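You operate a simulated robot arm through the tools that you are given. There is no shell and no other tool. Be economical: measure what you need, move in short steps, check, and stop when the job is done.

The job below is to be done with a simulated robot arm. You get a single attempt, and the scene is never put back.

Task
Send the beam to the microscope: cover the crystal, beam dial to SCOPE, side shutter open, air to 6 L.

Only the result counts: the job must be done as asked and must still hold three seconds after the hand-in. Knocking over, shifting, dropping, spilling or breaking anything else fails it. A push-on lid holds only when it is set on centred and level and pressed home; a screw cap is set on level and turned clockwise until tight.

Robot
A 6-joint arm with a two-finger gripper on a trunk, on a base that drives. Base frame: it is fixed to the floor where the robot stands at the start and does not move with it; the origin is under the middle of the robot, x ahead of it, y to its left, z up. Lengths are in cm, angles in rad, forces in N, time in s.
Its first joint turns from -2.601 to 2.601 rad. Places, roughly: beam dial [80, 60, 100]; computer button [70, -120, 40]; dry air dial [70, -10, 100]; keyboard clear key [100, -120, 80]; keyboard exit key [90, -120, 80]; keyboard flag key [90, -120, 80]; keyboard next key [90, -110, 80]; keyboard save key [100, -110, 80]; keyboard search key [90, -110, 80]; latch [60, 40, 90]; monitor button [120, -120, 90]; power switch [60, 20, 80]; ref button [60, 10, 100]; round seat in the black plate [70, 40, 100]; scan button [60, 10, 100]; scans dial [90, 60, 100]. Payload 1.57 kg.
The TCP is the grasp point between the finger pads, 2.1 cm short of the fingertips. In the tool frame z runs along the fingers and y along their closing line. The gripper opens to 7 cm. The gripper's body begins 5 cm behind the TCP.
Orientation is that of the tool frame in the base frame, as [roll, pitch, yaw] about the fixed x, y, z axes, in that order (R = Rz(yaw) Ry(pitch) Rx(roll)). With the fingers straight down and closing along the base's y, the tool's x points along the base's -x, its y along +y and its z along -z.

Tools
- The arm moves only by the tool drive_tool. Its argument "steps" is a list that holds one entry, the list of rows, each a list of 6 numbers: the shift along the base's x, y, z in cm, then the turn, a rotation vector about the base's x, y, z in rad. In form: [[[x, y, z, rx, ry, rz], ...]]. A call has 1 to 8 rows; each row is the pose to reach, as a shift and turn from the pose commanded when the call began. "claw" is the opening, from 0 (shut) to 1 (fully open), set as the call begins (left out, the last holds). Each row takes 0.2 s and may step no farther than 5 cm and 0.15 rad from the row before; otherwise, or with a gripper value out of range, the whole call is refused. Where a pose cannot be reached the arm comes as near as it can. A force on the tool above 80 N (or 10 N above the force at the start of the call, whichever is more), or a blocked arm, ends the call early, and 0.2 s more pass. Each finger halts on what it meets, pressing with about 30 N; the grip force reading is that of the motor and also rises with nothing between the fingers. The clock runs only during rows and for 0.2 s after the last one: add rows that repeat a pose to give the fingers time. The reply holds the time, the measured pose of the TCP, the force on the tool along the base axes, the opening and the grip force, in the units named above and with some noise, with the torque about the TCP (base axes, N m) and any sound that the robot's microphone picked up.
- Cameras (640 x 400 px; columns grow to the right, rows downward): "scene" is now at [3.67, 17.26, 166.73]; the picture's right is [0.05, -1.00, 0.00], its down [-0.71, -0.03, -0.70] and it looks along [0.70, 0.03, -0.71] (base axes); focal length 279 px, centre (320, 200). "wrist" rides on the gripper at [7.9, 0.4, -8.1] in the tool frame; the picture's right is [-0.05, 1.00, 0.00], its down [-0.67, -0.04, -0.74] and it looks along [-0.74, -0.04, 0.67] (tool axes); focal length 256 px, centre (320, 200). There is no depth. A picture from a camera that has moved, and an enlarged one, comes with that camera's place and axes in the base frame and with its lens.
- snapshot(camera): a new picture of that camera. No time passes.
- slide_trunk(by): slides the trunk up (or, below 0, down) by that many cm; the arm and the scene camera ride with it, the base frame stays. It gives what a move gives, with no picture.
- drive_base(legs): drives the robot by 1 to 6 legs, each [ahead, turn to the left] in cm and rad, along the robot's own axes; the way and the turn of a leg run together, so that a leg with both is an arc; at most 150 cm and 3.142 rad a leg. The arm and the cameras ride along, it lands a little off, and it stops where it bumps. It gives what a move gives.
- aim_head(pan, tilt): turns the head with the scene camera to pan (to the left, within 2.705 rad either way) and tilt (down, from -0.506 to 1.204), counted from straight ahead of the robot. It gives what a move gives.
- inspect(camera, box): a new picture of the part [left, top, right, bottom] of that camera's present view, enlarged. No time passes.
- job_done(): hands the job in; it is judged then, once.

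Work in short steps. Places have to be worked out from the pictures, the camera data and where the tool is seen: move nearer, look again, correct. Check each grasp and each placing, and mend what went wrong. You have 120 turns and 82 pictures in all, those below and enlarged ones among them. Open the gripper and draw the arm clear of the work before you hand the job in, unless the task says otherwise; then end with one line.

The tools are called as name(argument=value, ...) on one line, values as JSON. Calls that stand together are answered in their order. drive_tool: Moves the arm, as the interface text tells. Its arguments: {"type":"object","properties":{"steps":{"type":"array","items":{"type":"array","items":{"type":"array","items":{"type":"number"}}}},"claw":{"type":"number"}},"required":["steps"]} The other tools are called the same way: slide_trunk (by) slides the trunk up or down; drive_base (legs) drives the base; aim_head (pan, tilt) turns the head that bears the scene camera; snapshot (camera) takes a picture; inspect (camera, box) takes an enlarged picture of a part of a camera's view; job_done () hands the job in.

At the start:

```text
time_s: 0.0
tool_pos: [77.0, -11.19, 99.93]
tcp_rot: [3.141, 0.003, -3.14]
force: [-0.8, -0.1, 0.5]
wrist_torque: [0.01, 0.02, 0.01]
width: 6.99
grasp_force: 0.1
trunk travel left (down, up): [-68.1, 28.9]
robot x, y, heading: [-0.13, 0.02, -0.001]
head pan, tilt: [0.049, 0.789]
```

scene: 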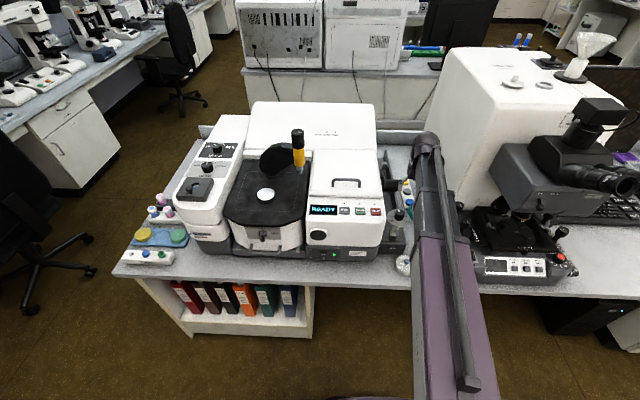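
wrist: 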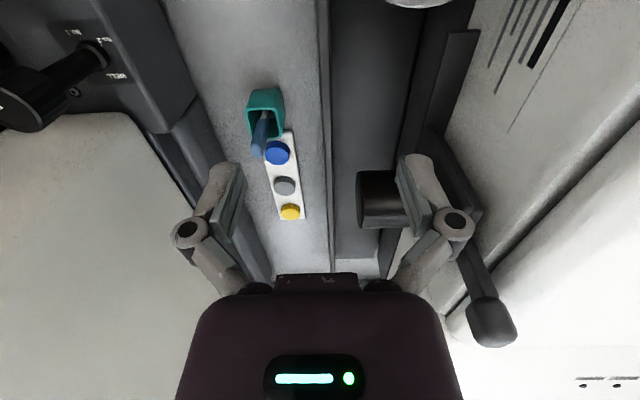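

The scene shows an FTIR bench with a microscope to the right. I enlarge the instrument to identify the parts.

inspect(camera="scene", box=[160, 100, 320, 200])

inspect(camera="scene", box=[110, 170, 270, 270])

inspect(camera="scene", box=[300, 150, 460, 270])

```text
4.00 times, centred on (240, 150) of scene
camera zoom: at [3.67, 17.26, 166.73], right [0.05, -1.0, 0.0], down [-0.71, -0.03, -0.7], along [0.7, 0.03, -0.71], focal length 1116 px, centre (640, 400)
```

zoom: 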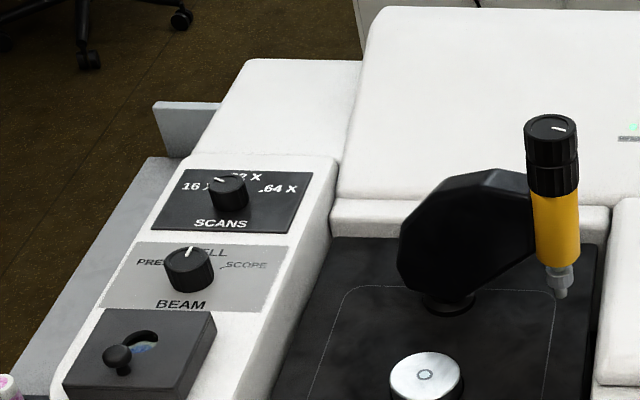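

```text
4.00 times, centred on (190, 220) of scene
camera zoom: at [3.67, 17.26, 166.73], right [0.05, -1.0, 0.0], down [-0.71, -0.03, -0.7], along [0.7, 0.03, -0.71], focal length 1116 px, centre (840, 120)
```

zoom: 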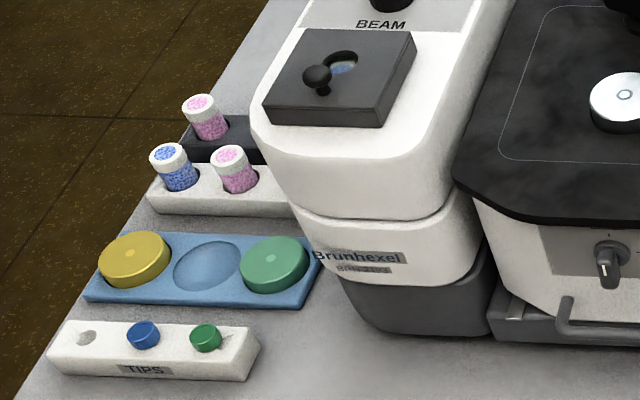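

```text
3.33 times, centred on (380, 210) of scene
camera zoom: at [3.67, 17.26, 166.73], right [0.05, -1.0, 0.0], down [-0.71, -0.03, -0.7], along [0.7, 0.03, -0.71], focal length 930 px, centre (120, 167)
```

zoom: 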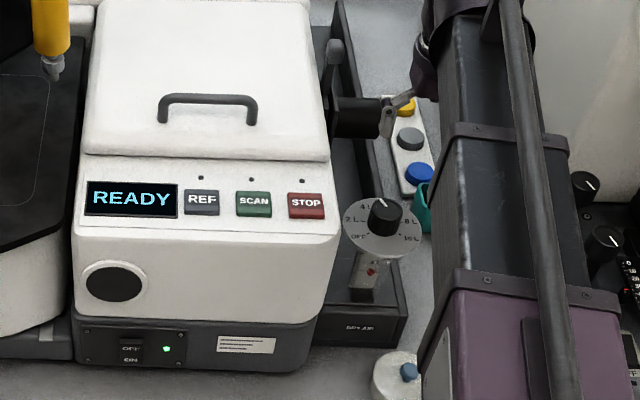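

I enlarge the present wrist view to see the lever, tube and panel near the air dial.

inspect(camera="wrist", box=[200, 60, 520, 300])

inspect(camera="scene", box=[370, 130, 430, 190])

inspect(camera="scene", box=[370, 180, 430, 280])

```text
1.67 times, centred on (360, 180) of wrist
camera zoom: at [69.08, -10.87, 108.19], right [0.05, 1.0, 0.0], down [0.67, -0.03, 0.75], along [0.74, -0.04, -0.67], focal length 427 px, centre (253, 233)
```

zoom: 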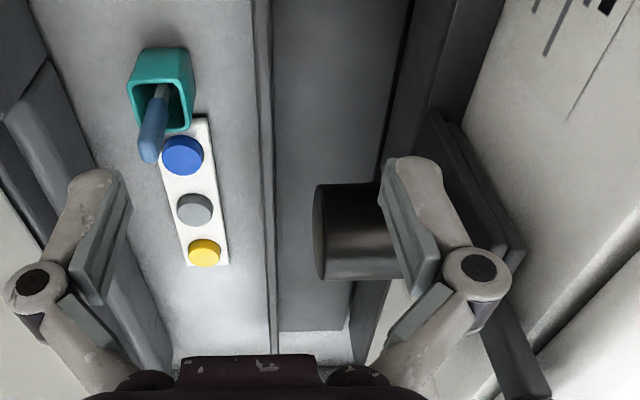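

```text
6.67 times, centred on (400, 160) of scene
camera zoom: at [3.67, 17.26, 166.73], right [0.05, -1.0, 0.0], down [-0.71, -0.03, -0.7], along [0.7, 0.03, -0.71], focal length 1860 px, centre (-213, 467)
```

zoom: 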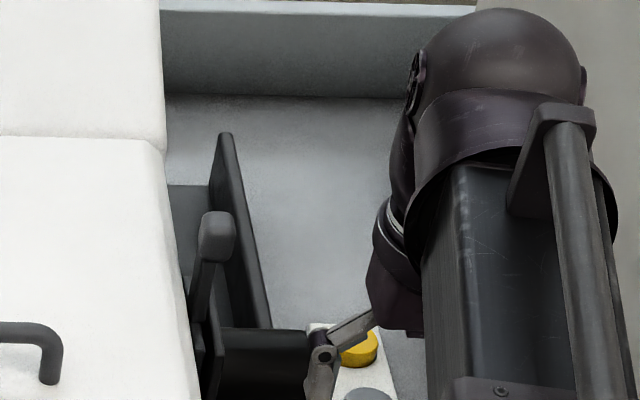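

```text
4.00 times, centred on (400, 230) of scene
camera zoom: at [3.67, 17.26, 166.73], right [0.05, -1.0, 0.0], down [-0.71, -0.03, -0.7], along [0.7, 0.03, -0.71], focal length 1116 px, centre (0, 80)
```

zoom: 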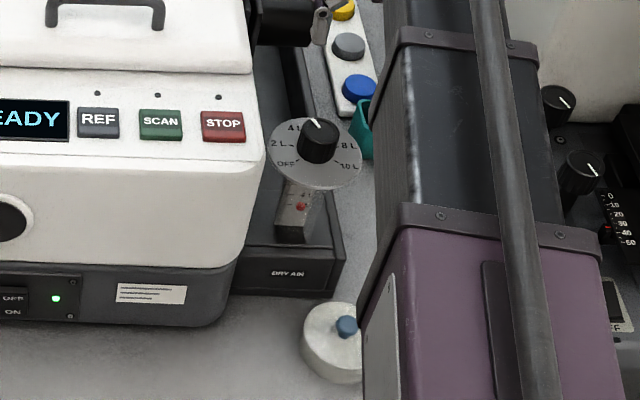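

I lift the arm and draw it back to look at the air dial and the shutter lever from nearer.

drive_tool(steps=[[[0, 0, 5, 0, 0, 0], [0, 0, 10, 0, 0, 0], [0, 0, 14, 0, 0, 0], [-4, 0, 16, 0, 0, 0], [-8, 0, 16, 0, 0, 0], [-12, 0, 16, 0, 0, 0], [-16, 0, 16, 0, 0, 0]]])

snapshot(camera="wrist")

snapshot(camera="scene")

```text
time_s: 1.6
tool_pos: [60.84, -11.3, 100.11]
tcp_rot: [3.141, 0.002, -3.139]
force: [-0.2, 0.8, 0.6]
wrist_torque: [-0.04, -0.03, 0.02]
width: 7.01
grasp_force: 0.1
out of reach, approached as far as the arm can: row 1, 2, 3, 4, 5, 6, 7
trunk travel left (down, up): [-68.1, 28.9]
robot x, y, heading: [0.51, 0.03, -0.003]
head pan, tilt: [0.049, 0.789]
```

```text
73 pictures are left
camera wrist: at [52.95, -10.85, 108.23], right [0.05, 1.0, 0.0], down [0.66, -0.03, 0.75], along [0.75, -0.04, -0.67], focal length 256 px, centre (320, 200)
```

wrist: 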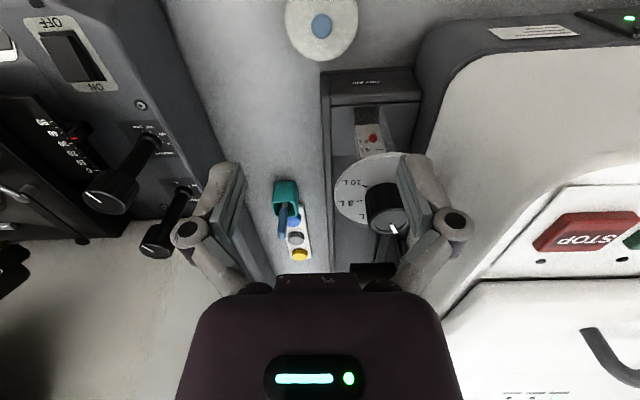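

```text
72 pictures are left
camera scene: at [3.56, 17.27, 166.73], right [0.05, -1.0, 0.0], down [-0.71, -0.03, -0.7], along [0.7, 0.03, -0.71], focal length 279 px, centre (320, 200)
```

scene: 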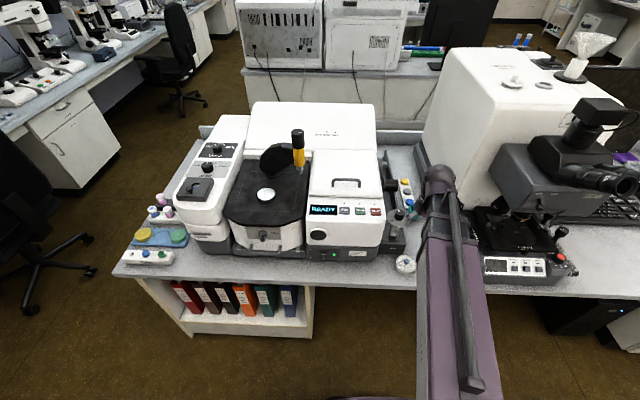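

The dial knob triangulates to about (67, -7, 96.5), with its face tilted toward the robot. I enlarge it, and the shutter lever, from here.

inspect(camera="wrist", box=[310, 130, 430, 290])

inspect(camera="scene", box=[372, 140, 428, 230])

```text
2.50 times, centred on (370, 210) of wrist
camera zoom: at [52.95, -10.85, 108.23], right [0.05, 1.0, 0.0], down [0.66, -0.03, 0.75], along [0.75, -0.04, -0.67], focal length 640 px, centre (195, 175)
```

zoom: 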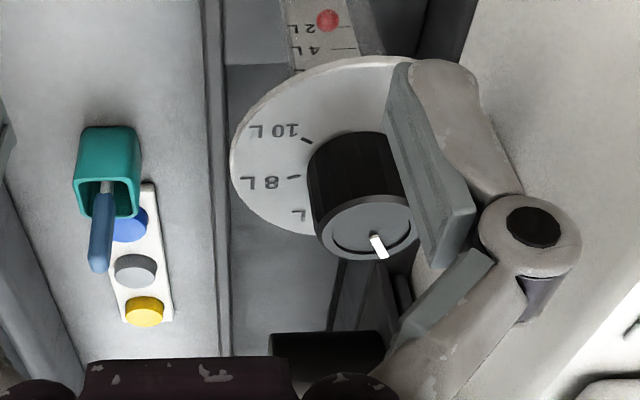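

```text
4.44 times, centred on (400, 185) of scene
camera zoom: at [3.56, 17.27, 166.73], right [0.05, -1.0, 0.0], down [-0.71, -0.03, -0.7], along [0.7, 0.03, -0.71], focal length 1240 px, centre (-36, 267)
```

zoom: 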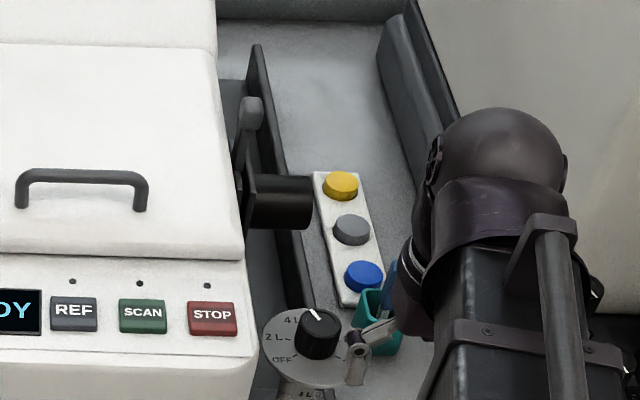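

I raise the trunk to gain height above the instrument, then view again.

slide_trunk(by=18)

snapshot(camera="scene")

snapshot(camera="wrist")

```text
time_s: 3.6
tool_pos: [60.96, -11.2, 117.95]
tcp_rot: [3.141, 0.002, -3.14]
force: [-0.5, 0.3, 0.2]
wrist_torque: [-0.02, -0.01, -0.01]
width: 7.0
grasp_force: 0.1
trunk travel left (down, up): [-86.1, 10.9]
robot x, y, heading: [0.07, -0.2, 0.001]
head pan, tilt: [0.049, 0.789]
```

```text
69 pictures are left
camera scene: at [3.67, 17.26, 184.72], right [0.05, -1.0, 0.0], down [-0.71, -0.03, -0.7], along [0.7, 0.03, -0.71], focal length 279 px, centre (320, 200)
```

scene: 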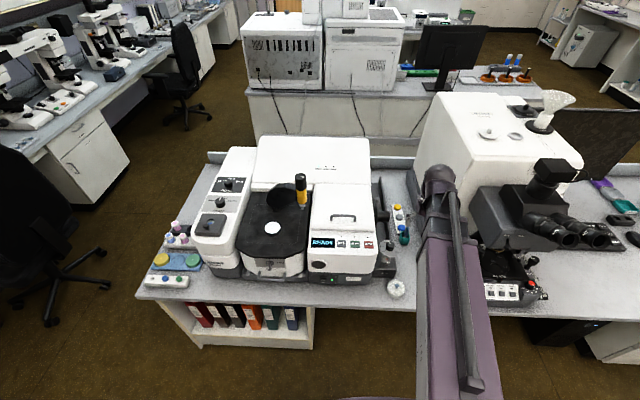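

```text
68 pictures are left
camera wrist: at [53.1, -10.86, 126.18], right [0.05, 1.0, 0.0], down [0.67, -0.03, 0.75], along [0.74, -0.04, -0.67], focal length 256 px, centre (320, 200)
```

wrist: 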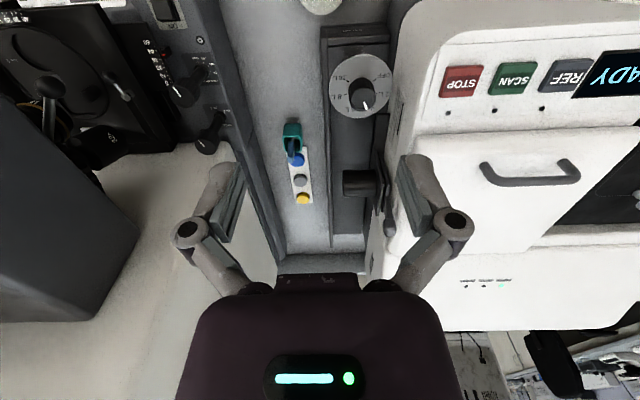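

The dial and lever are both clear now; I enlarge them.

inspect(camera="wrist", box=[300, 20, 420, 110])

inspect(camera="wrist", box=[310, 130, 430, 260])

inspect(camera="scene", box=[360, 170, 420, 270])

```text
4.44 times, centred on (360, 65) of wrist
camera zoom: at [53.1, -10.86, 126.18], right [0.05, 1.0, 0.0], down [0.67, -0.03, 0.75], along [0.74, -0.04, -0.67], focal length 1138 px, centre (142, 800)
```

zoom: 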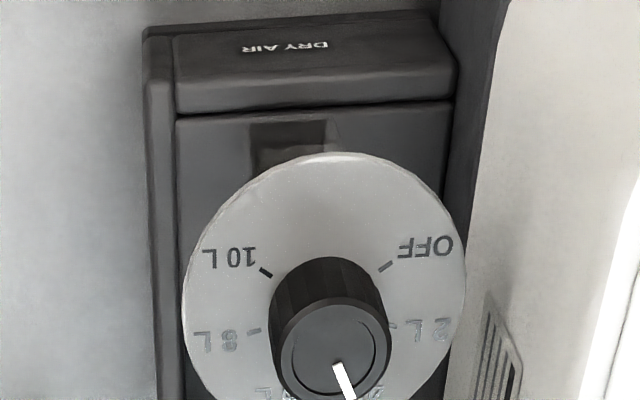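

```text
3.08 times, centred on (370, 195) of wrist
camera zoom: at [53.1, -10.86, 126.18], right [0.05, 1.0, 0.0], down [0.67, -0.03, 0.75], along [0.74, -0.04, -0.67], focal length 788 px, centre (166, 215)
```

zoom: 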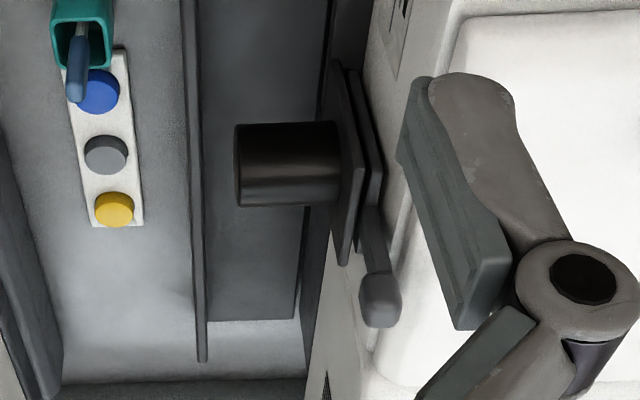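

```text
4.00 times, centred on (390, 220) of scene
camera zoom: at [3.67, 17.26, 184.72], right [0.05, -1.0, 0.0], down [-0.71, -0.03, -0.7], along [0.7, 0.03, -0.71], focal length 1116 px, centre (40, 120)
```

zoom: 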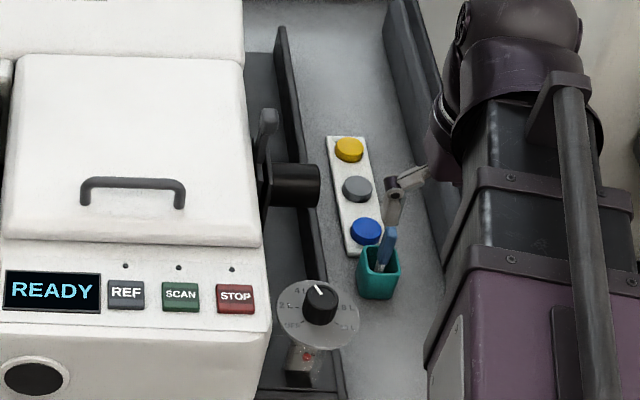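

The dial faces nearly up, its knob top near (67, -6.8, 97.4), pointer on 4 L (ticks about 48° apart). I move above it with the claw part closed, to check alignment.

drive_tool(steps=[[[3, 2, -4, 0, 0, 0], [6, 4.4, -8, 0, 0, 0], [6, 4.4, -12, 0, 0, 0], [6, 4.4, -14.5, 0, 0, 0]]], claw=0.7)

snapshot(camera="wrist")

inspect(camera="scene", box=[350, 190, 430, 290])

```text
refused: row 1 steps farther than a row can; nothing moved
```

```text
64 pictures are left
camera wrist: at [53.1, -10.86, 126.18], right [0.05, 1.0, 0.0], down [0.67, -0.03, 0.75], along [0.74, -0.04, -0.67], focal length 256 px, centre (320, 200)
```

wrist: 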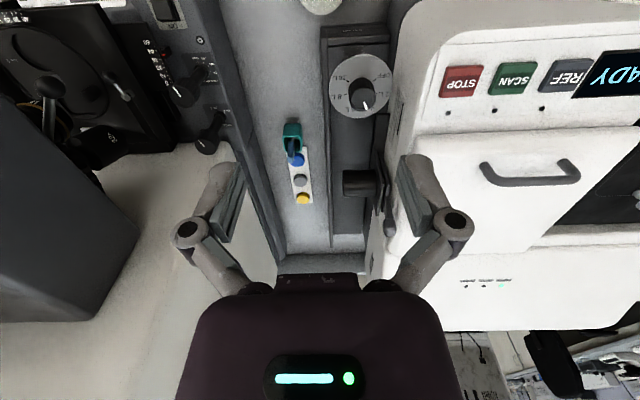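

```text
4.00 times, centred on (390, 240) of scene
camera zoom: at [3.67, 17.26, 184.72], right [0.05, -1.0, 0.0], down [-0.71, -0.03, -0.7], along [0.7, 0.03, -0.71], focal length 1116 px, centre (40, 40)
```

zoom: 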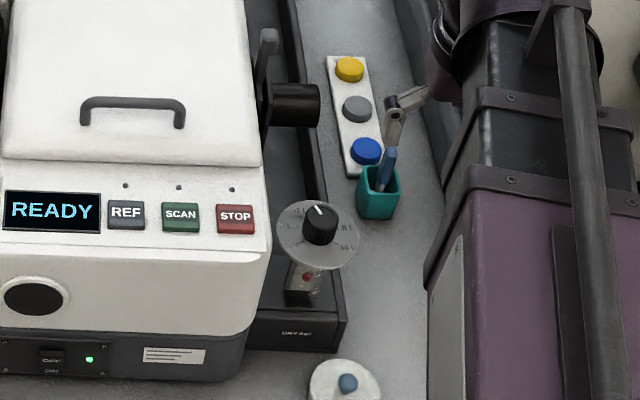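

The first row was too long; I split it into smaller rows.

drive_tool(steps=[[[2, 1.5, -4, 0, 0, 0], [4, 3, -7.5, 0, 0, 0], [6, 4.4, -11, 0, 0, 0], [6, 4.4, -14.5, 0, 0, 0]]], claw=0.7)

snapshot(camera="wrist")

inspect(camera="scene", box=[350, 190, 430, 290])

```text
time_s: 4.6
tool_pos: [66.7, -6.9, 118.0]
tcp_rot: [3.141, 0.002, -3.141]
force: [-0.3, -0.2, -0.7]
wrist_torque: [0.01, 0.0, -0.03]
width: 4.92
grasp_force: 0.1
out of reach, approached as far as the arm can: row 1, 2, 3, 4
trunk travel left (down, up): [-86.1, 10.9]
robot x, y, heading: [-0.02, -0.21, 0.003]
head pan, tilt: [0.049, 0.789]
```

```text
62 pictures are left
camera wrist: at [58.83, -6.55, 126.21], right [0.05, 1.0, 0.0], down [0.66, -0.04, 0.75], along [0.75, -0.04, -0.67], focal length 256 px, centre (320, 200)
```

wrist: 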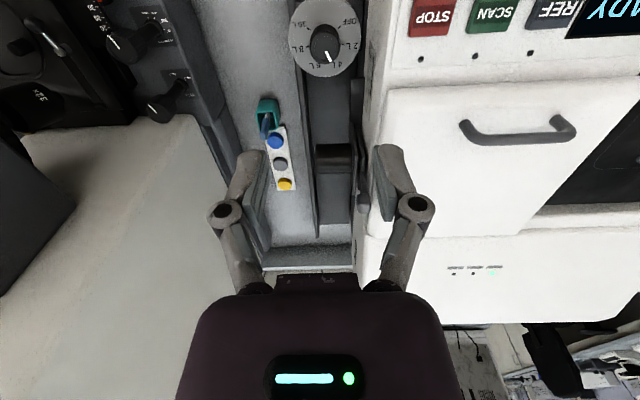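

```text
4.00 times, centred on (390, 240) of scene
camera zoom: at [3.61, 17.24, 184.73], right [0.05, -1.0, 0.0], down [-0.71, -0.03, -0.7], along [0.7, 0.03, -0.71], focal length 1116 px, centre (40, 40)
```

zoom: 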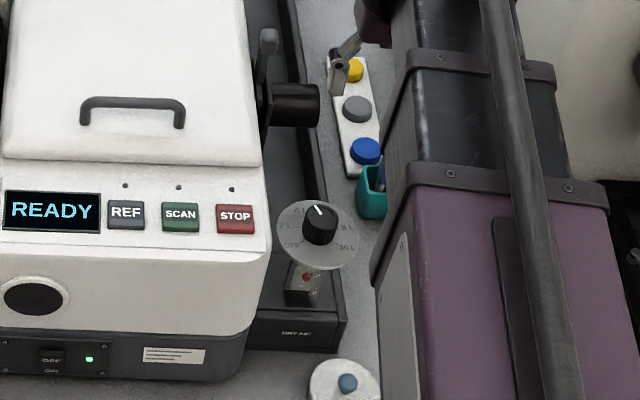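

The commanded height had run above the reachable limit (~118). I move down now, expecting about 1.5 cm of lag.

drive_tool(steps=[[[0, 0, -4, 0, 0, 0], [0, 0, -8, 0, 0, 0], [0, 0, -11, 0, 0, 0], [0, 0, -14, 0, 0, 0]]])

snapshot(camera="wrist")

inspect(camera="scene", box=[350, 190, 430, 290])

```text
time_s: 5.6
tool_pos: [66.76, -6.94, 118.01]
tcp_rot: [3.141, 0.002, -3.141]
force: [0.1, -0.1, 0.8]
wrist_torque: [-0.02, -0.01, 0.0]
width: 4.9
grasp_force: 0.1
out of reach, approached as far as the arm can: row 1, 2, 3, 4
trunk travel left (down, up): [-86.1, 10.9]
robot x, y, heading: [0.12, 0.03, -0.001]
head pan, tilt: [0.049, 0.789]
```

```text
60 pictures are left
camera wrist: at [58.86, -6.56, 126.19], right [0.05, 1.0, 0.0], down [0.67, -0.03, 0.75], along [0.74, -0.04, -0.67], focal length 256 px, centre (320, 200)
```

wrist: 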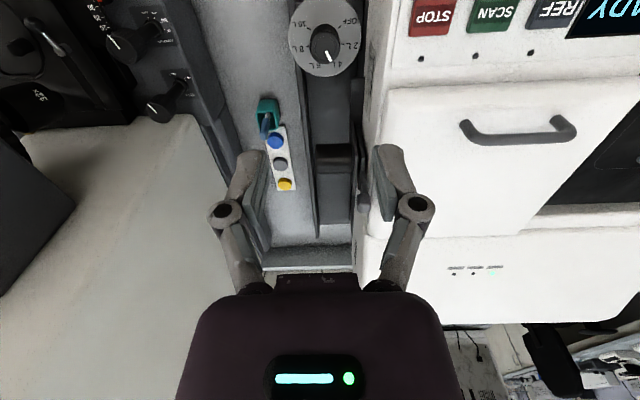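

```text
4.00 times, centred on (390, 240) of scene
camera zoom: at [3.67, 17.26, 184.73], right [0.05, -1.0, 0.0], down [-0.71, -0.03, -0.7], along [0.7, 0.03, -0.71], focal length 1116 px, centre (40, 40)
```

zoom: 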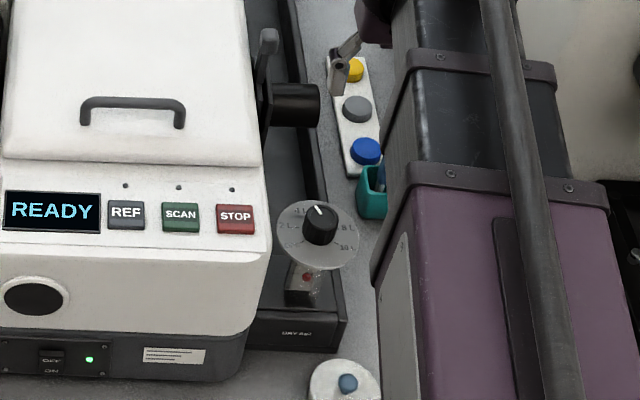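

The height does not change up or down by the arm, so z seems to be driven by the trunk. I test it: slide the trunk down to bring the TCP above the knob.

slide_trunk(by=-14)

drive_tool(steps=[[[0, 0, -1, 0, 0, 0], [0, 0, -2, 0, 0, 0]]])

snapshot(camera="wrist")

```text
time_s: 7.3
tool_pos: [66.69, -6.87, 104.04]
tcp_rot: [-3.141, 0.004, -3.141]
force: [0.1, 0.0, -0.9]
wrist_torque: [0.0, 0.01, 0.0]
width: 4.89
grasp_force: 0.2
trunk travel left (down, up): [-72.1, 24.9]
robot x, y, heading: [-0.01, -0.05, 0.004]
head pan, tilt: [0.049, 0.789]
```

```text
time_s: 7.9
tool_pos: [66.68, -7.03, 103.95]
tcp_rot: [3.141, 0.002, -3.14]
force: [-0.1, 0.8, -0.8]
wrist_torque: [-0.03, -0.01, 0.02]
width: 4.9
grasp_force: 0.0
out of reach, approached as far as the arm can: row 1, 2
trunk travel left (down, up): [-72.1, 24.9]
robot x, y, heading: [-0.06, 0.1, -0.005]
head pan, tilt: [0.049, 0.789]
```

```text
58 pictures are left
camera wrist: at [58.86, -6.56, 112.19], right [0.05, 1.0, 0.0], down [0.67, -0.03, 0.75], along [0.74, -0.04, -0.67], focal length 256 px, centre (320, 200)
```

wrist: 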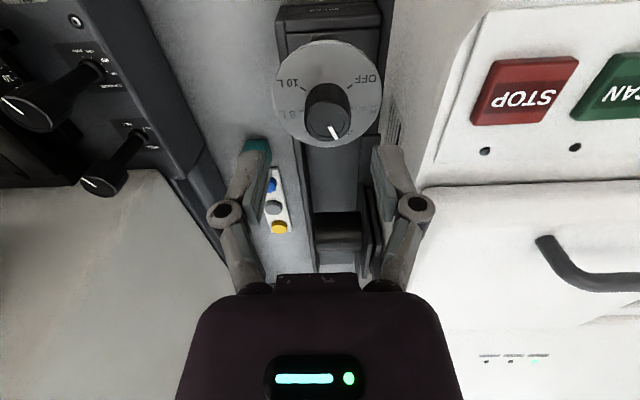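

Height is indeed by trunk. Combining four views, the knob top is at about (68.2, -6.65, 96). I centre over it and lower the trunk partway.

drive_tool(steps=[[[1.5, 0.3, 0, 0, 0, 0], [1.5, 0.3, 0, 0, 0, 0]]])

slide_trunk(by=-4.5)

snapshot(camera="wrist")

```text
time_s: 8.5
tool_pos: [68.3, -6.69, 103.96]
tcp_rot: [-3.141, 0.002, -3.141]
force: [0.1, 0.1, -0.3]
wrist_torque: [0.0, -0.01, -0.01]
width: 4.9
grasp_force: 0.1
trunk travel left (down, up): [-72.1, 24.9]
robot x, y, heading: [-0.34, 0.09, -0.001]
head pan, tilt: [0.049, 0.789]
```

```text
time_s: 9.3
tool_pos: [68.29, -6.65, 99.55]
tcp_rot: [-3.141, 0.002, -3.138]
force: [0.5, -0.2, -0.3]
wrist_torque: [-0.02, 0.01, 0.01]
width: 4.9
grasp_force: 0.0
trunk travel left (down, up): [-67.6, 29.4]
robot x, y, heading: [-0.04, -0.28, -0.002]
head pan, tilt: [0.049, 0.789]
```

```text
57 pictures are left
camera wrist: at [60.39, -6.29, 107.69], right [0.05, 1.0, 0.0], down [0.67, -0.03, 0.75], along [0.74, -0.04, -0.67], focal length 256 px, centre (320, 200)
```

wrist: 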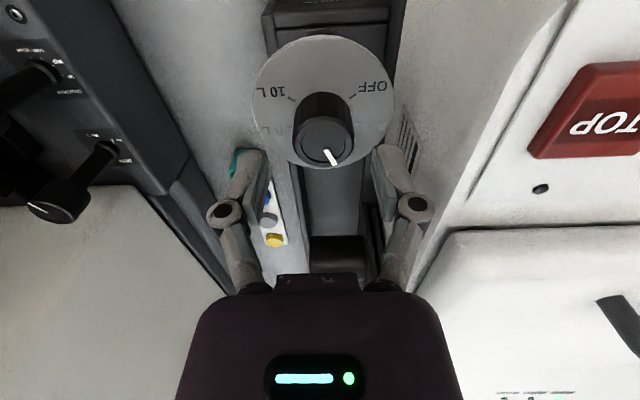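

Knob sits under the TCP (68.4, -6.5). I lower to straddle it and close.

drive_tool(steps=[[[0.15, 0.15, 0, 0, 0, 0]]])

slide_trunk(by=-3.3)

drive_tool(steps=[[[0, 0, 0, 0, 0, 0], [0, 0, 0, 0, 0, 0], [0, 0, 0, 0, 0, 0]]], claw=0)

snapshot(camera="wrist")

```text
time_s: 9.8
tool_pos: [68.4, -6.59, 99.44]
tcp_rot: [-3.141, 0.0, 3.141]
force: [-0.4, 0.0, -1.0]
wrist_torque: [0.0, 0.01, -0.02]
width: 4.92
grasp_force: 0.0
trunk travel left (down, up): [-67.6, 29.4]
robot x, y, heading: [0.05, 0.08, -0.001]
head pan, tilt: [0.049, 0.789]
```

```text
time_s: 10.5
tool_pos: [68.46, -6.4, 96.23]
tcp_rot: [3.141, 0.002, -3.14]
force: [-0.6, -0.9, 0.9]
wrist_torque: [-0.02, 0.05, -0.01]
width: 4.88
grasp_force: 0.0
trunk travel left (down, up): [-64.3, 32.7]
robot x, y, heading: [0.18, -0.11, 0.002]
head pan, tilt: [0.049, 0.789]
```

```text
time_s: 11.3
tool_pos: [68.52, -6.49, 96.3]
tcp_rot: [-3.141, 0.003, -3.14]
force: [7.4, 2.4, 28.9]
wrist_torque: [0.03, 0.12, 0.0]
width: 3.13
grasp_force: 32.1
trunk travel left (down, up): [-64.3, 32.7]
robot x, y, heading: [0.23, 0.03, 0.0]
head pan, tilt: [0.049, 0.789]
```

```text
56 pictures are left
camera wrist: at [60.46, -6.11, 104.5], right [0.05, 1.0, 0.0], down [0.66, -0.03, 0.75], along [0.75, -0.04, -0.66], focal length 256 px, centre (320, 200)
```

wrist: 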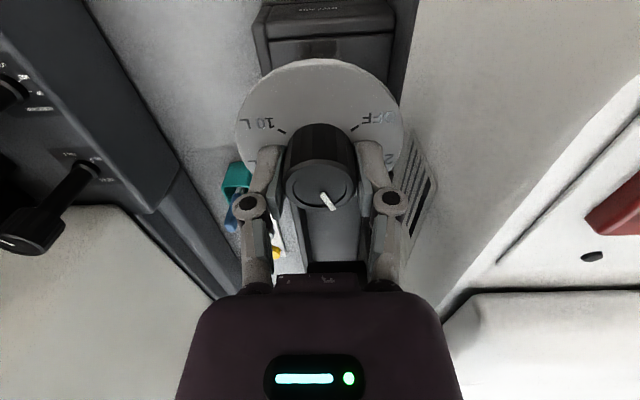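

The knob is gripped (3.13 cm). I turn clockwise about 48° (−0.84 rad).

drive_tool(steps=[[[0, 0, 0, 0, 0, -0.14], [0, 0, 0, 0, 0, -0.28], [0, 0, 0, 0, 0, -0.42], [0, 0, 0, 0, 0, -0.56], [0, 0, 0, 0, 0, -0.7], [0, 0, 0, 0, 0, -0.84], [0, 0, 0, 0, 0, -0.84]]])

snapshot(camera="wrist")

inspect(camera="scene", box=[350, 150, 430, 250])

```text
time_s: 12.9
tool_pos: [68.23, -6.76, 96.39]
tcp_rot: [-3.141, 0.004, 2.298]
force: [5.4, -18.6, 34.2]
wrist_torque: [-0.64, -0.19, -0.08]
width: 3.14
grasp_force: 32.2
trunk travel left (down, up): [-64.3, 32.7]
robot x, y, heading: [0.0, -0.05, 0.003]
head pan, tilt: [0.049, 0.789]
```

```text
55 pictures are left
camera wrist: at [63.33, -0.52, 104.49], right [0.78, 0.62, 0.0], down [0.42, -0.52, 0.75], along [0.47, -0.58, -0.66], focal length 256 px, centre (320, 200)
```

wrist: 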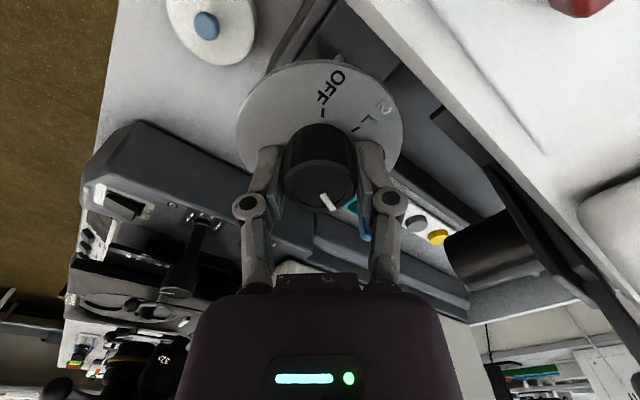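

```text
4.00 times, centred on (390, 200) of scene
camera zoom: at [3.39, 17.08, 162.96], right [0.05, -1.0, 0.0], down [-0.71, -0.03, -0.71], along [0.7, 0.04, -0.71], focal length 1116 px, centre (40, 200)
```

zoom: 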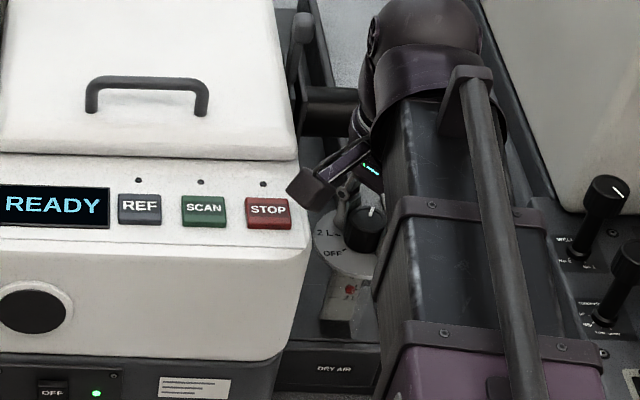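

The knob turned with the gripper. I release and lift to check the pointer.

drive_tool(steps=[[[0, 0, 0, 0, 0, -0.84], [0, 0, 0, 0, 0, -0.84]]], claw=0.7)

slide_trunk(by=9)

snapshot(camera="wrist")

```text
refused: row 1 steps farther than a row can; nothing moved
```

```text
time_s: 14.2
tool_pos: [68.46, -6.48, 105.35]
tcp_rot: [3.14, 0.001, 2.303]
force: [-0.1, 0.4, 0.1]
wrist_torque: [0.01, 0.02, 0.01]
width: 0.0
grasp_force: 28.3
trunk travel left (down, up): [-73.3, 23.7]
robot x, y, heading: [-0.12, 0.27, 0.004]
head pan, tilt: [0.049, 0.789]
```

```text
53 pictures are left
camera wrist: at [63.5, -0.34, 113.4], right [0.78, 0.63, 0.0], down [0.42, -0.52, 0.75], along [0.47, -0.58, -0.67], focal length 256 px, centre (320, 200)
```

wrist: 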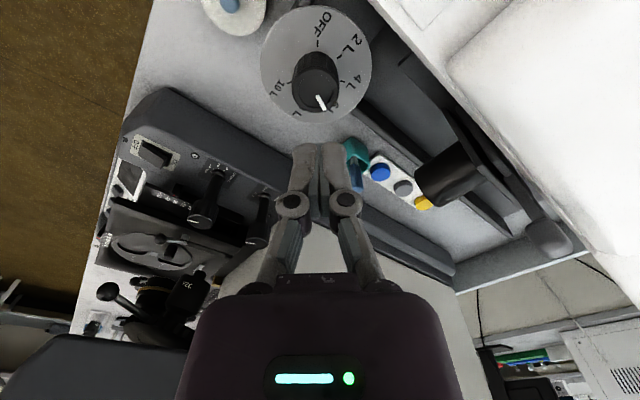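

The turn rows were refused (relative to call start) and the trunk slid with the claw shut; the fingers slid off the knob upward without damage. I inspect the dial.

inspect(camera="wrist", box=[255, 0, 385, 125])

inspect(camera="scene", box=[365, 160, 425, 260])

```text
3.20 times, centred on (320, 62) of wrist
camera zoom: at [63.5, -0.34, 113.4], right [0.78, 0.63, 0.0], down [0.42, -0.52, 0.75], along [0.47, -0.58, -0.67], focal length 819 px, centre (320, 640)
```

zoom: 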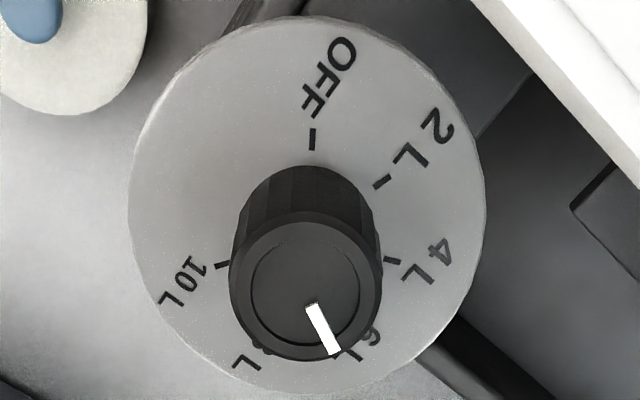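

```text
4.00 times, centred on (395, 210) of scene
camera zoom: at [3.66, 17.28, 171.93], right [0.05, -1.0, 0.0], down [-0.71, -0.03, -0.7], along [0.7, 0.03, -0.71], focal length 1116 px, centre (20, 160)
```

zoom: 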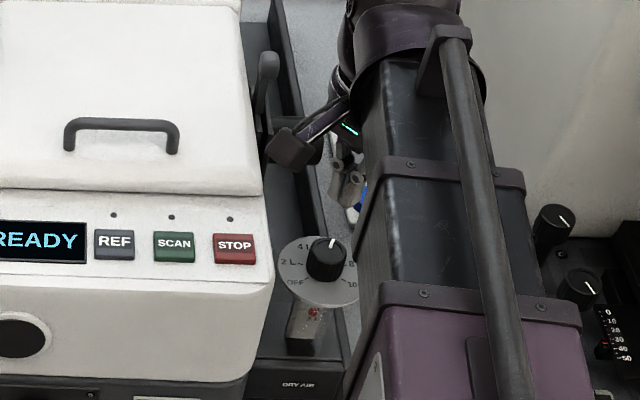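

Pointer is at the 6 L tick. Next the shutter: triangulating, the lever's tip is at about (84, -2.5, 104) above the side tube (82.6, -8.6, 96). I go to look at it from the right side, first raising a bit and turning back.

slide_trunk(by=5)

drive_tool(steps=[[[0.5, -1, 0, 0, 0, 0.15], [1, -2, 0, 0, 0, 0.3], [1.5, -3, 0, 0, 0, 0.45], [2, -4, 0, 0, 0, 0.6], [2.5, -4.5, 0, 0, 0, 0.75], [3, -5, 0, 0, 0, 0.9], [3.5, -5.5, 0, 0, 0, 1.05], [4, -6, 0, 0, 0, 1.2]]], claw=0.5)

snapshot(camera="wrist")

```text
time_s: 15.1
tool_pos: [68.43, -6.51, 110.2]
tcp_rot: [3.141, 0.003, 2.3]
force: [-0.6, 0.3, 0.7]
wrist_torque: [0.02, -0.02, -0.02]
width: 0.01
grasp_force: 28.7
trunk travel left (down, up): [-78.3, 18.7]
robot x, y, heading: [-0.43, -0.01, -0.002]
head pan, tilt: [0.049, 0.789]
```

```text
time_s: 16.9
tool_pos: [72.46, -12.48, 110.24]
tcp_rot: [3.142, 0.001, -2.78]
force: [0.0, -0.7, 0.0]
wrist_torque: [-0.01, 0.02, 0.0]
width: 3.49
grasp_force: 0.1
trunk travel left (down, up): [-78.3, 18.7]
robot x, y, heading: [-0.22, -0.03, 0.0]
head pan, tilt: [0.049, 0.789]
```

```text
50 pictures are left
camera wrist: at [64.96, -14.97, 118.38], right [-0.31, 0.95, 0.0], down [0.63, 0.2, 0.75], along [0.71, 0.23, -0.67], focal length 256 px, centre (320, 200)
```

wrist: 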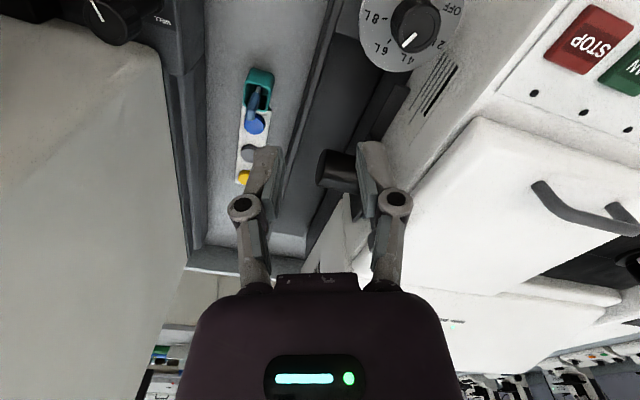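

I enlarge the dial and the lever region in this view.

inspect(camera="wrist", box=[350, 0, 470, 80])

inspect(camera="wrist", box=[280, 90, 440, 290])

```text
5.00 times, centred on (410, 40) of wrist
camera zoom: at [64.96, -14.97, 118.38], right [-0.31, 0.95, 0.0], down [0.63, 0.2, 0.75], along [0.71, 0.23, -0.67], focal length 1280 px, centre (-130, 1000)
```

zoom: 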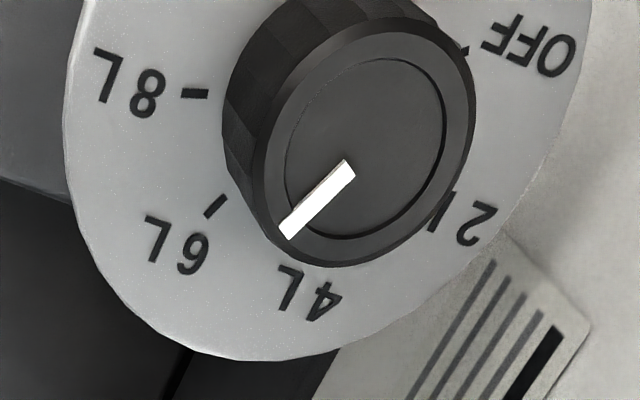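

```text
2.00 times, centred on (360, 190) of wrist
camera zoom: at [64.96, -14.97, 118.38], right [-0.31, 0.95, 0.0], down [0.63, 0.2, 0.75], along [0.71, 0.23, -0.67], focal length 512 px, centre (240, 220)
```

zoom: 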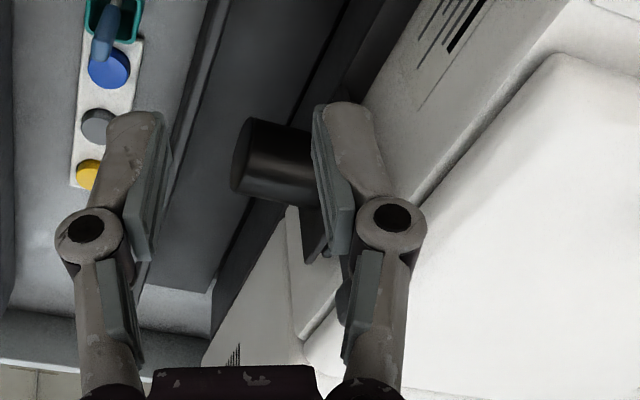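

6 L is confirmed (pointer parallel to its tick). To see the lever unblocked I turn the tool a bit more and open the claw.

drive_tool(steps=[[[-0.5, 0, 0, 0, 0, 0.15], [-1, 0, 0, 0, 0, 0.3], [-1, 0, 0, 0, 0, 0.3]]], claw=1)

inspect(camera="wrist", box=[220, 90, 420, 290])

```text
time_s: 17.7
tool_pos: [71.36, -12.46, 110.27]
tcp_rot: [3.14, 0.002, -2.478]
force: [-0.1, 0.4, 0.7]
wrist_torque: [-0.02, -0.03, 0.05]
width: 7.01
grasp_force: 0.0
trunk travel left (down, up): [-78.3, 18.7]
robot x, y, heading: [0.12, -0.13, -0.002]
head pan, tilt: [0.049, 0.789]
```

```text
2.00 times, centred on (320, 190) of wrist
camera zoom: at [64.99, -17.09, 118.39], right [-0.57, 0.82, 0.0], down [0.55, 0.38, 0.75], along [0.61, 0.43, -0.67], focal length 512 px, centre (320, 220)
```

zoom: 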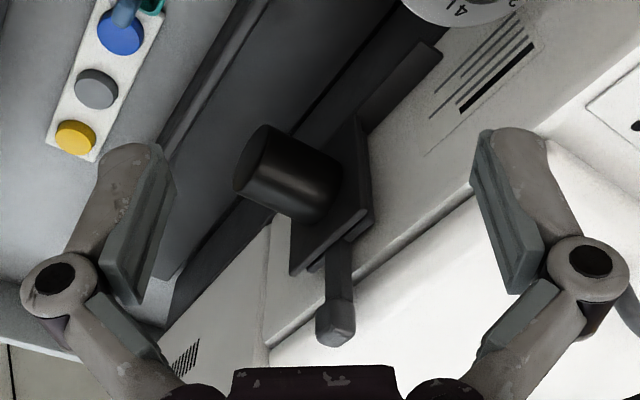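

The lever stem rises from a flange on the side tube. I enlarge the flange for labels or the blade's guide.

inspect(camera="wrist", box=[285, 100, 375, 170])

inspect(camera="wrist", box=[290, 150, 370, 270])

inspect(camera="scene", box=[370, 150, 420, 220])

```text
5.71 times, centred on (330, 135) of wrist
camera zoom: at [64.99, -17.09, 118.39], right [-0.57, 0.82, 0.0], down [0.55, 0.38, 0.75], along [0.61, 0.43, -0.67], focal length 1463 px, centre (263, 571)
```

zoom: 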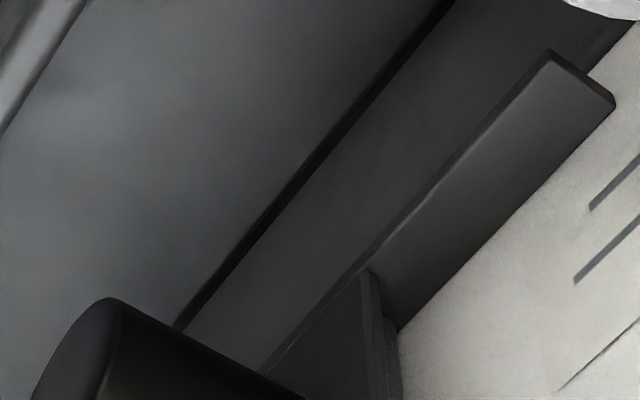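

```text
3.33 times, centred on (330, 210) of wrist
camera zoom: at [64.99, -17.09, 118.39], right [-0.57, 0.82, 0.0], down [0.55, 0.38, 0.75], along [0.61, 0.43, -0.67], focal length 853 px, centre (287, 167)
```

zoom: 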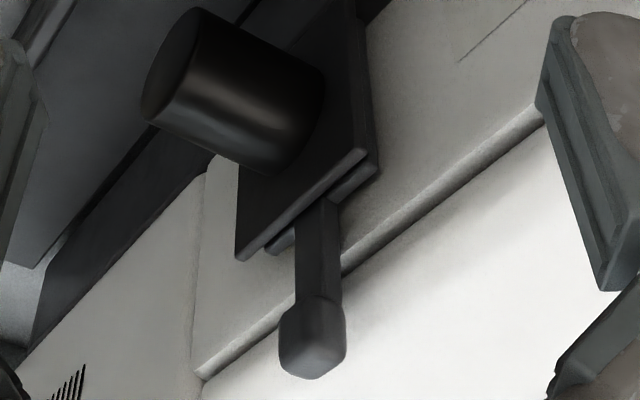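

```text
5.71 times, centred on (395, 185) of scene
camera zoom: at [3.67, 17.26, 176.93], right [0.05, -1.0, 0.0], down [-0.71, -0.03, -0.7], along [0.7, 0.03, -0.71], focal length 1595 px, centre (-109, 286)
```

zoom: 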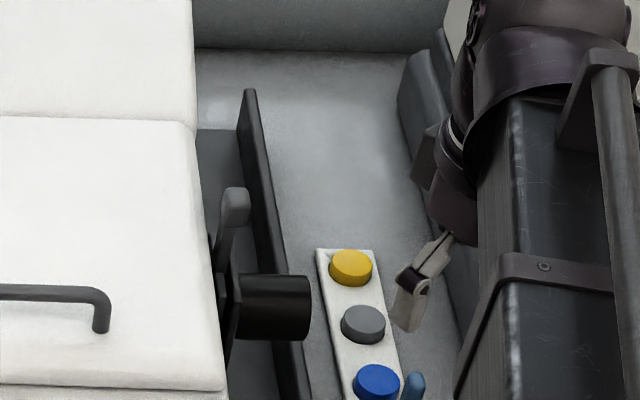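

The stem is a lever or pull emerging from the flange top. I bring the gripper above it with fingers closing along x (camera on the right), staying at z 110.

drive_tool(steps=[[[1.8, 1.4, 0, 0, 0, 0.13], [3.6, 2.8, 0, 0, 0, 0.26], [5.4, 4.2, 0, 0, 0, 0.39], [7.2, 5.6, 0, 0, 0, 0.52], [9, 7, 0, 0, 0, 0.65], [10.8, 8.4, 0, 0, 0, 0.78], [12.6, 9.7, 0, 0, 0, 0.91]]], claw=0.7)

snapshot(camera="wrist")

inspect(camera="scene", box=[360, 140, 430, 210])

```text
time_s: 19.3
tool_pos: [84.16, -2.81, 110.32]
tcp_rot: [3.14, 0.003, -1.571]
force: [0.4, 0.3, -0.1]
wrist_torque: [0.02, 0.02, 0.01]
width: 4.9
grasp_force: 0.2
trunk travel left (down, up): [-78.3, 18.7]
robot x, y, heading: [0.04, 0.35, 0.005]
head pan, tilt: [0.049, 0.789]
```

```text
43 pictures are left
camera wrist: at [83.76, -10.81, 118.37], right [-1.0, 0.05, 0.0], down [0.03, 0.67, 0.75], along [0.04, 0.74, -0.67], focal length 256 px, centre (320, 200)
```

wrist: 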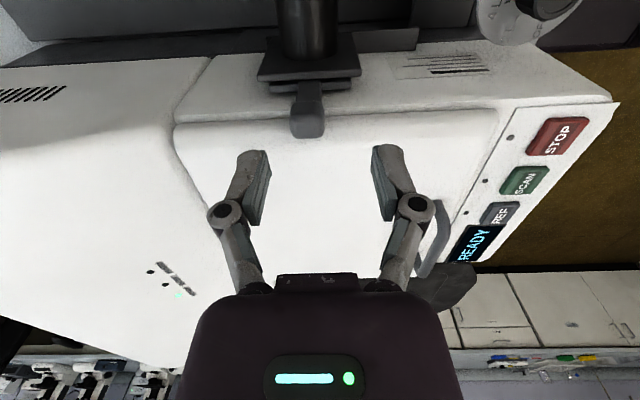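

```text
5.71 times, centred on (395, 175) of scene
camera zoom: at [3.72, 17.27, 176.93], right [0.05, -1.0, 0.0], down [-0.71, -0.03, -0.7], along [0.7, 0.03, -0.71], focal length 1595 px, centre (-109, 343)
```

zoom: 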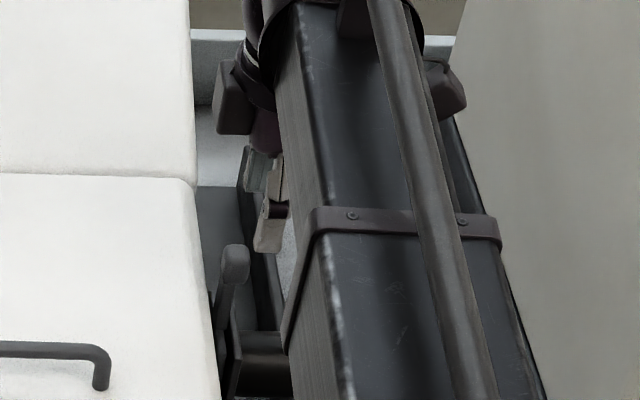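

I enlarge the flange from this straight view.

inspect(camera="wrist", box=[240, 0, 440, 145])

```text
2.76 times, centred on (340, 72) of wrist
camera zoom: at [83.76, -10.81, 118.37], right [-1.0, 0.05, 0.0], down [0.03, 0.67, 0.75], along [0.04, 0.74, -0.67], focal length 706 px, centre (265, 552)
```

zoom: 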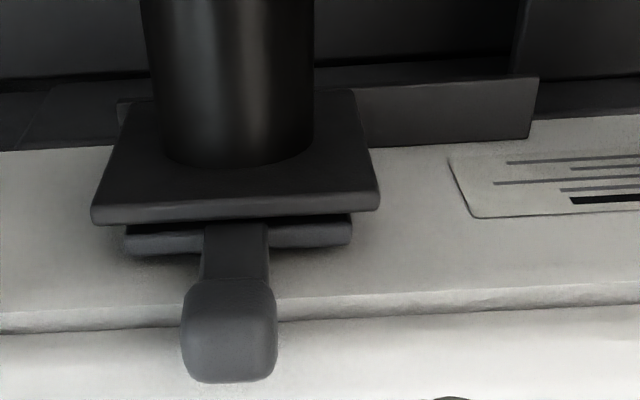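

The stem stands vertical and centred at x≈84.9, y≈-2.7; the lid edge lies lower (z≈101) so there's room. I centre over it and descend.

drive_tool(steps=[[[0.7, 0.1, 0, 0, 0, 0]]])

slide_trunk(by=-5)

snapshot(camera="wrist")

```text
time_s: 19.7
tool_pos: [84.82, -2.81, 110.18]
tcp_rot: [3.141, 0.002, -1.571]
force: [0.5, 0.8, -0.2]
wrist_torque: [0.02, 0.01, 0.01]
width: 4.89
grasp_force: 0.1
trunk travel left (down, up): [-78.3, 18.7]
robot x, y, heading: [0.16, -0.06, 0.001]
head pan, tilt: [0.049, 0.789]
```

```text
time_s: 20.6
tool_pos: [84.71, -2.68, 105.17]
tcp_rot: [-3.141, 0.0, -1.572]
force: [-0.2, 1.3, 0.4]
wrist_torque: [0.0, 0.01, -0.02]
width: 4.9
grasp_force: 0.1
trunk travel left (down, up): [-73.3, 23.7]
robot x, y, heading: [0.0, 0.08, -0.001]
head pan, tilt: [0.049, 0.789]
```

```text
40 pictures are left
camera wrist: at [84.38, -10.72, 113.4], right [-1.0, 0.05, 0.0], down [0.04, 0.67, 0.75], along [0.04, 0.74, -0.67], focal length 256 px, centre (320, 200)
```

wrist: 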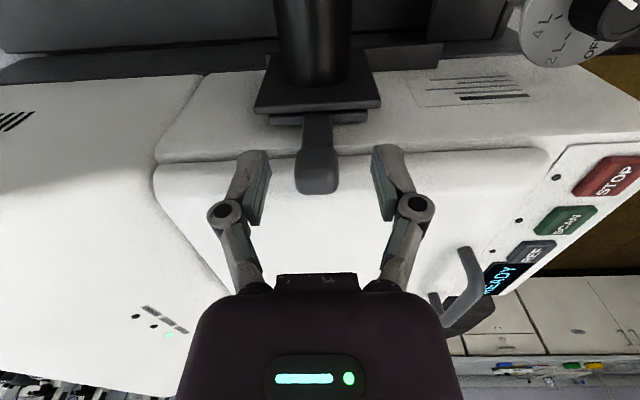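

The handle block sits right between the fingers; I lower 0.8 cm and close on it.

slide_trunk(by=-0.8)

drive_tool(steps=[[[0, 0, 0, 0, 0, 0], [0, 0, 0, 0, 0, 0], [0, 0, 0, 0, 0, 0], [0, 0, 0, 0, 0, 0]]], claw=0)

```text
time_s: 21.2
tool_pos: [84.77, -2.77, 104.38]
tcp_rot: [-3.141, 0.003, -1.571]
force: [-0.5, 0.3, -0.6]
wrist_torque: [0.03, -0.01, -0.02]
width: 4.89
grasp_force: 0.1
trunk travel left (down, up): [-72.5, 24.5]
robot x, y, heading: [0.11, 0.45, 0.001]
head pan, tilt: [0.049, 0.789]
```

```text
time_s: 22.2
tool_pos: [84.75, -2.71, 104.4]
tcp_rot: [3.141, 0.001, -1.572]
force: [2.7, -0.1, 3.4]
wrist_torque: [0.03, -0.09, 0.04]
width: 2.14
grasp_force: 31.6
trunk travel left (down, up): [-72.5, 24.5]
robot x, y, heading: [0.03, 0.17, 0.002]
head pan, tilt: [0.049, 0.789]
```

Gripped (2.14 cm). I test sideways give: a small nudge toward -x.

drive_tool(steps=[[[-0.4, 0, 0, 0, 0, 0], [-0.8, 0, 0, 0, 0, 0]]])

```text
time_s: 22.8
tool_pos: [84.0, -2.84, 104.34]
tcp_rot: [-3.14, 0.001, -1.571]
force: [0.3, -1.0, 2.7]
wrist_torque: [0.05, -0.06, 0.0]
width: 2.15
grasp_force: 32.1
trunk travel left (down, up): [-72.5, 24.5]
robot x, y, heading: [0.13, 0.18, 0.002]
head pan, tilt: [0.049, 0.789]
```

It moved freely by 0.75 cm with little force. I look at what it did.

inspect(camera="wrist", box=[220, 20, 420, 220])

```text
2.00 times, centred on (320, 120) of wrist
camera zoom: at [83.57, -10.72, 112.6], right [-1.0, 0.05, 0.0], down [0.04, 0.67, 0.75], along [0.04, 0.74, -0.67], focal length 512 px, centre (320, 360)
```

zoom: 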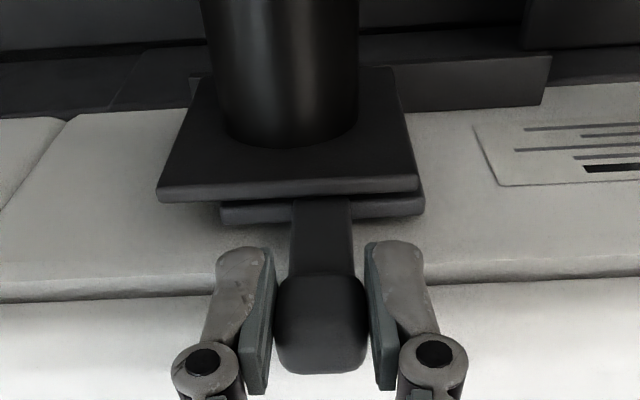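

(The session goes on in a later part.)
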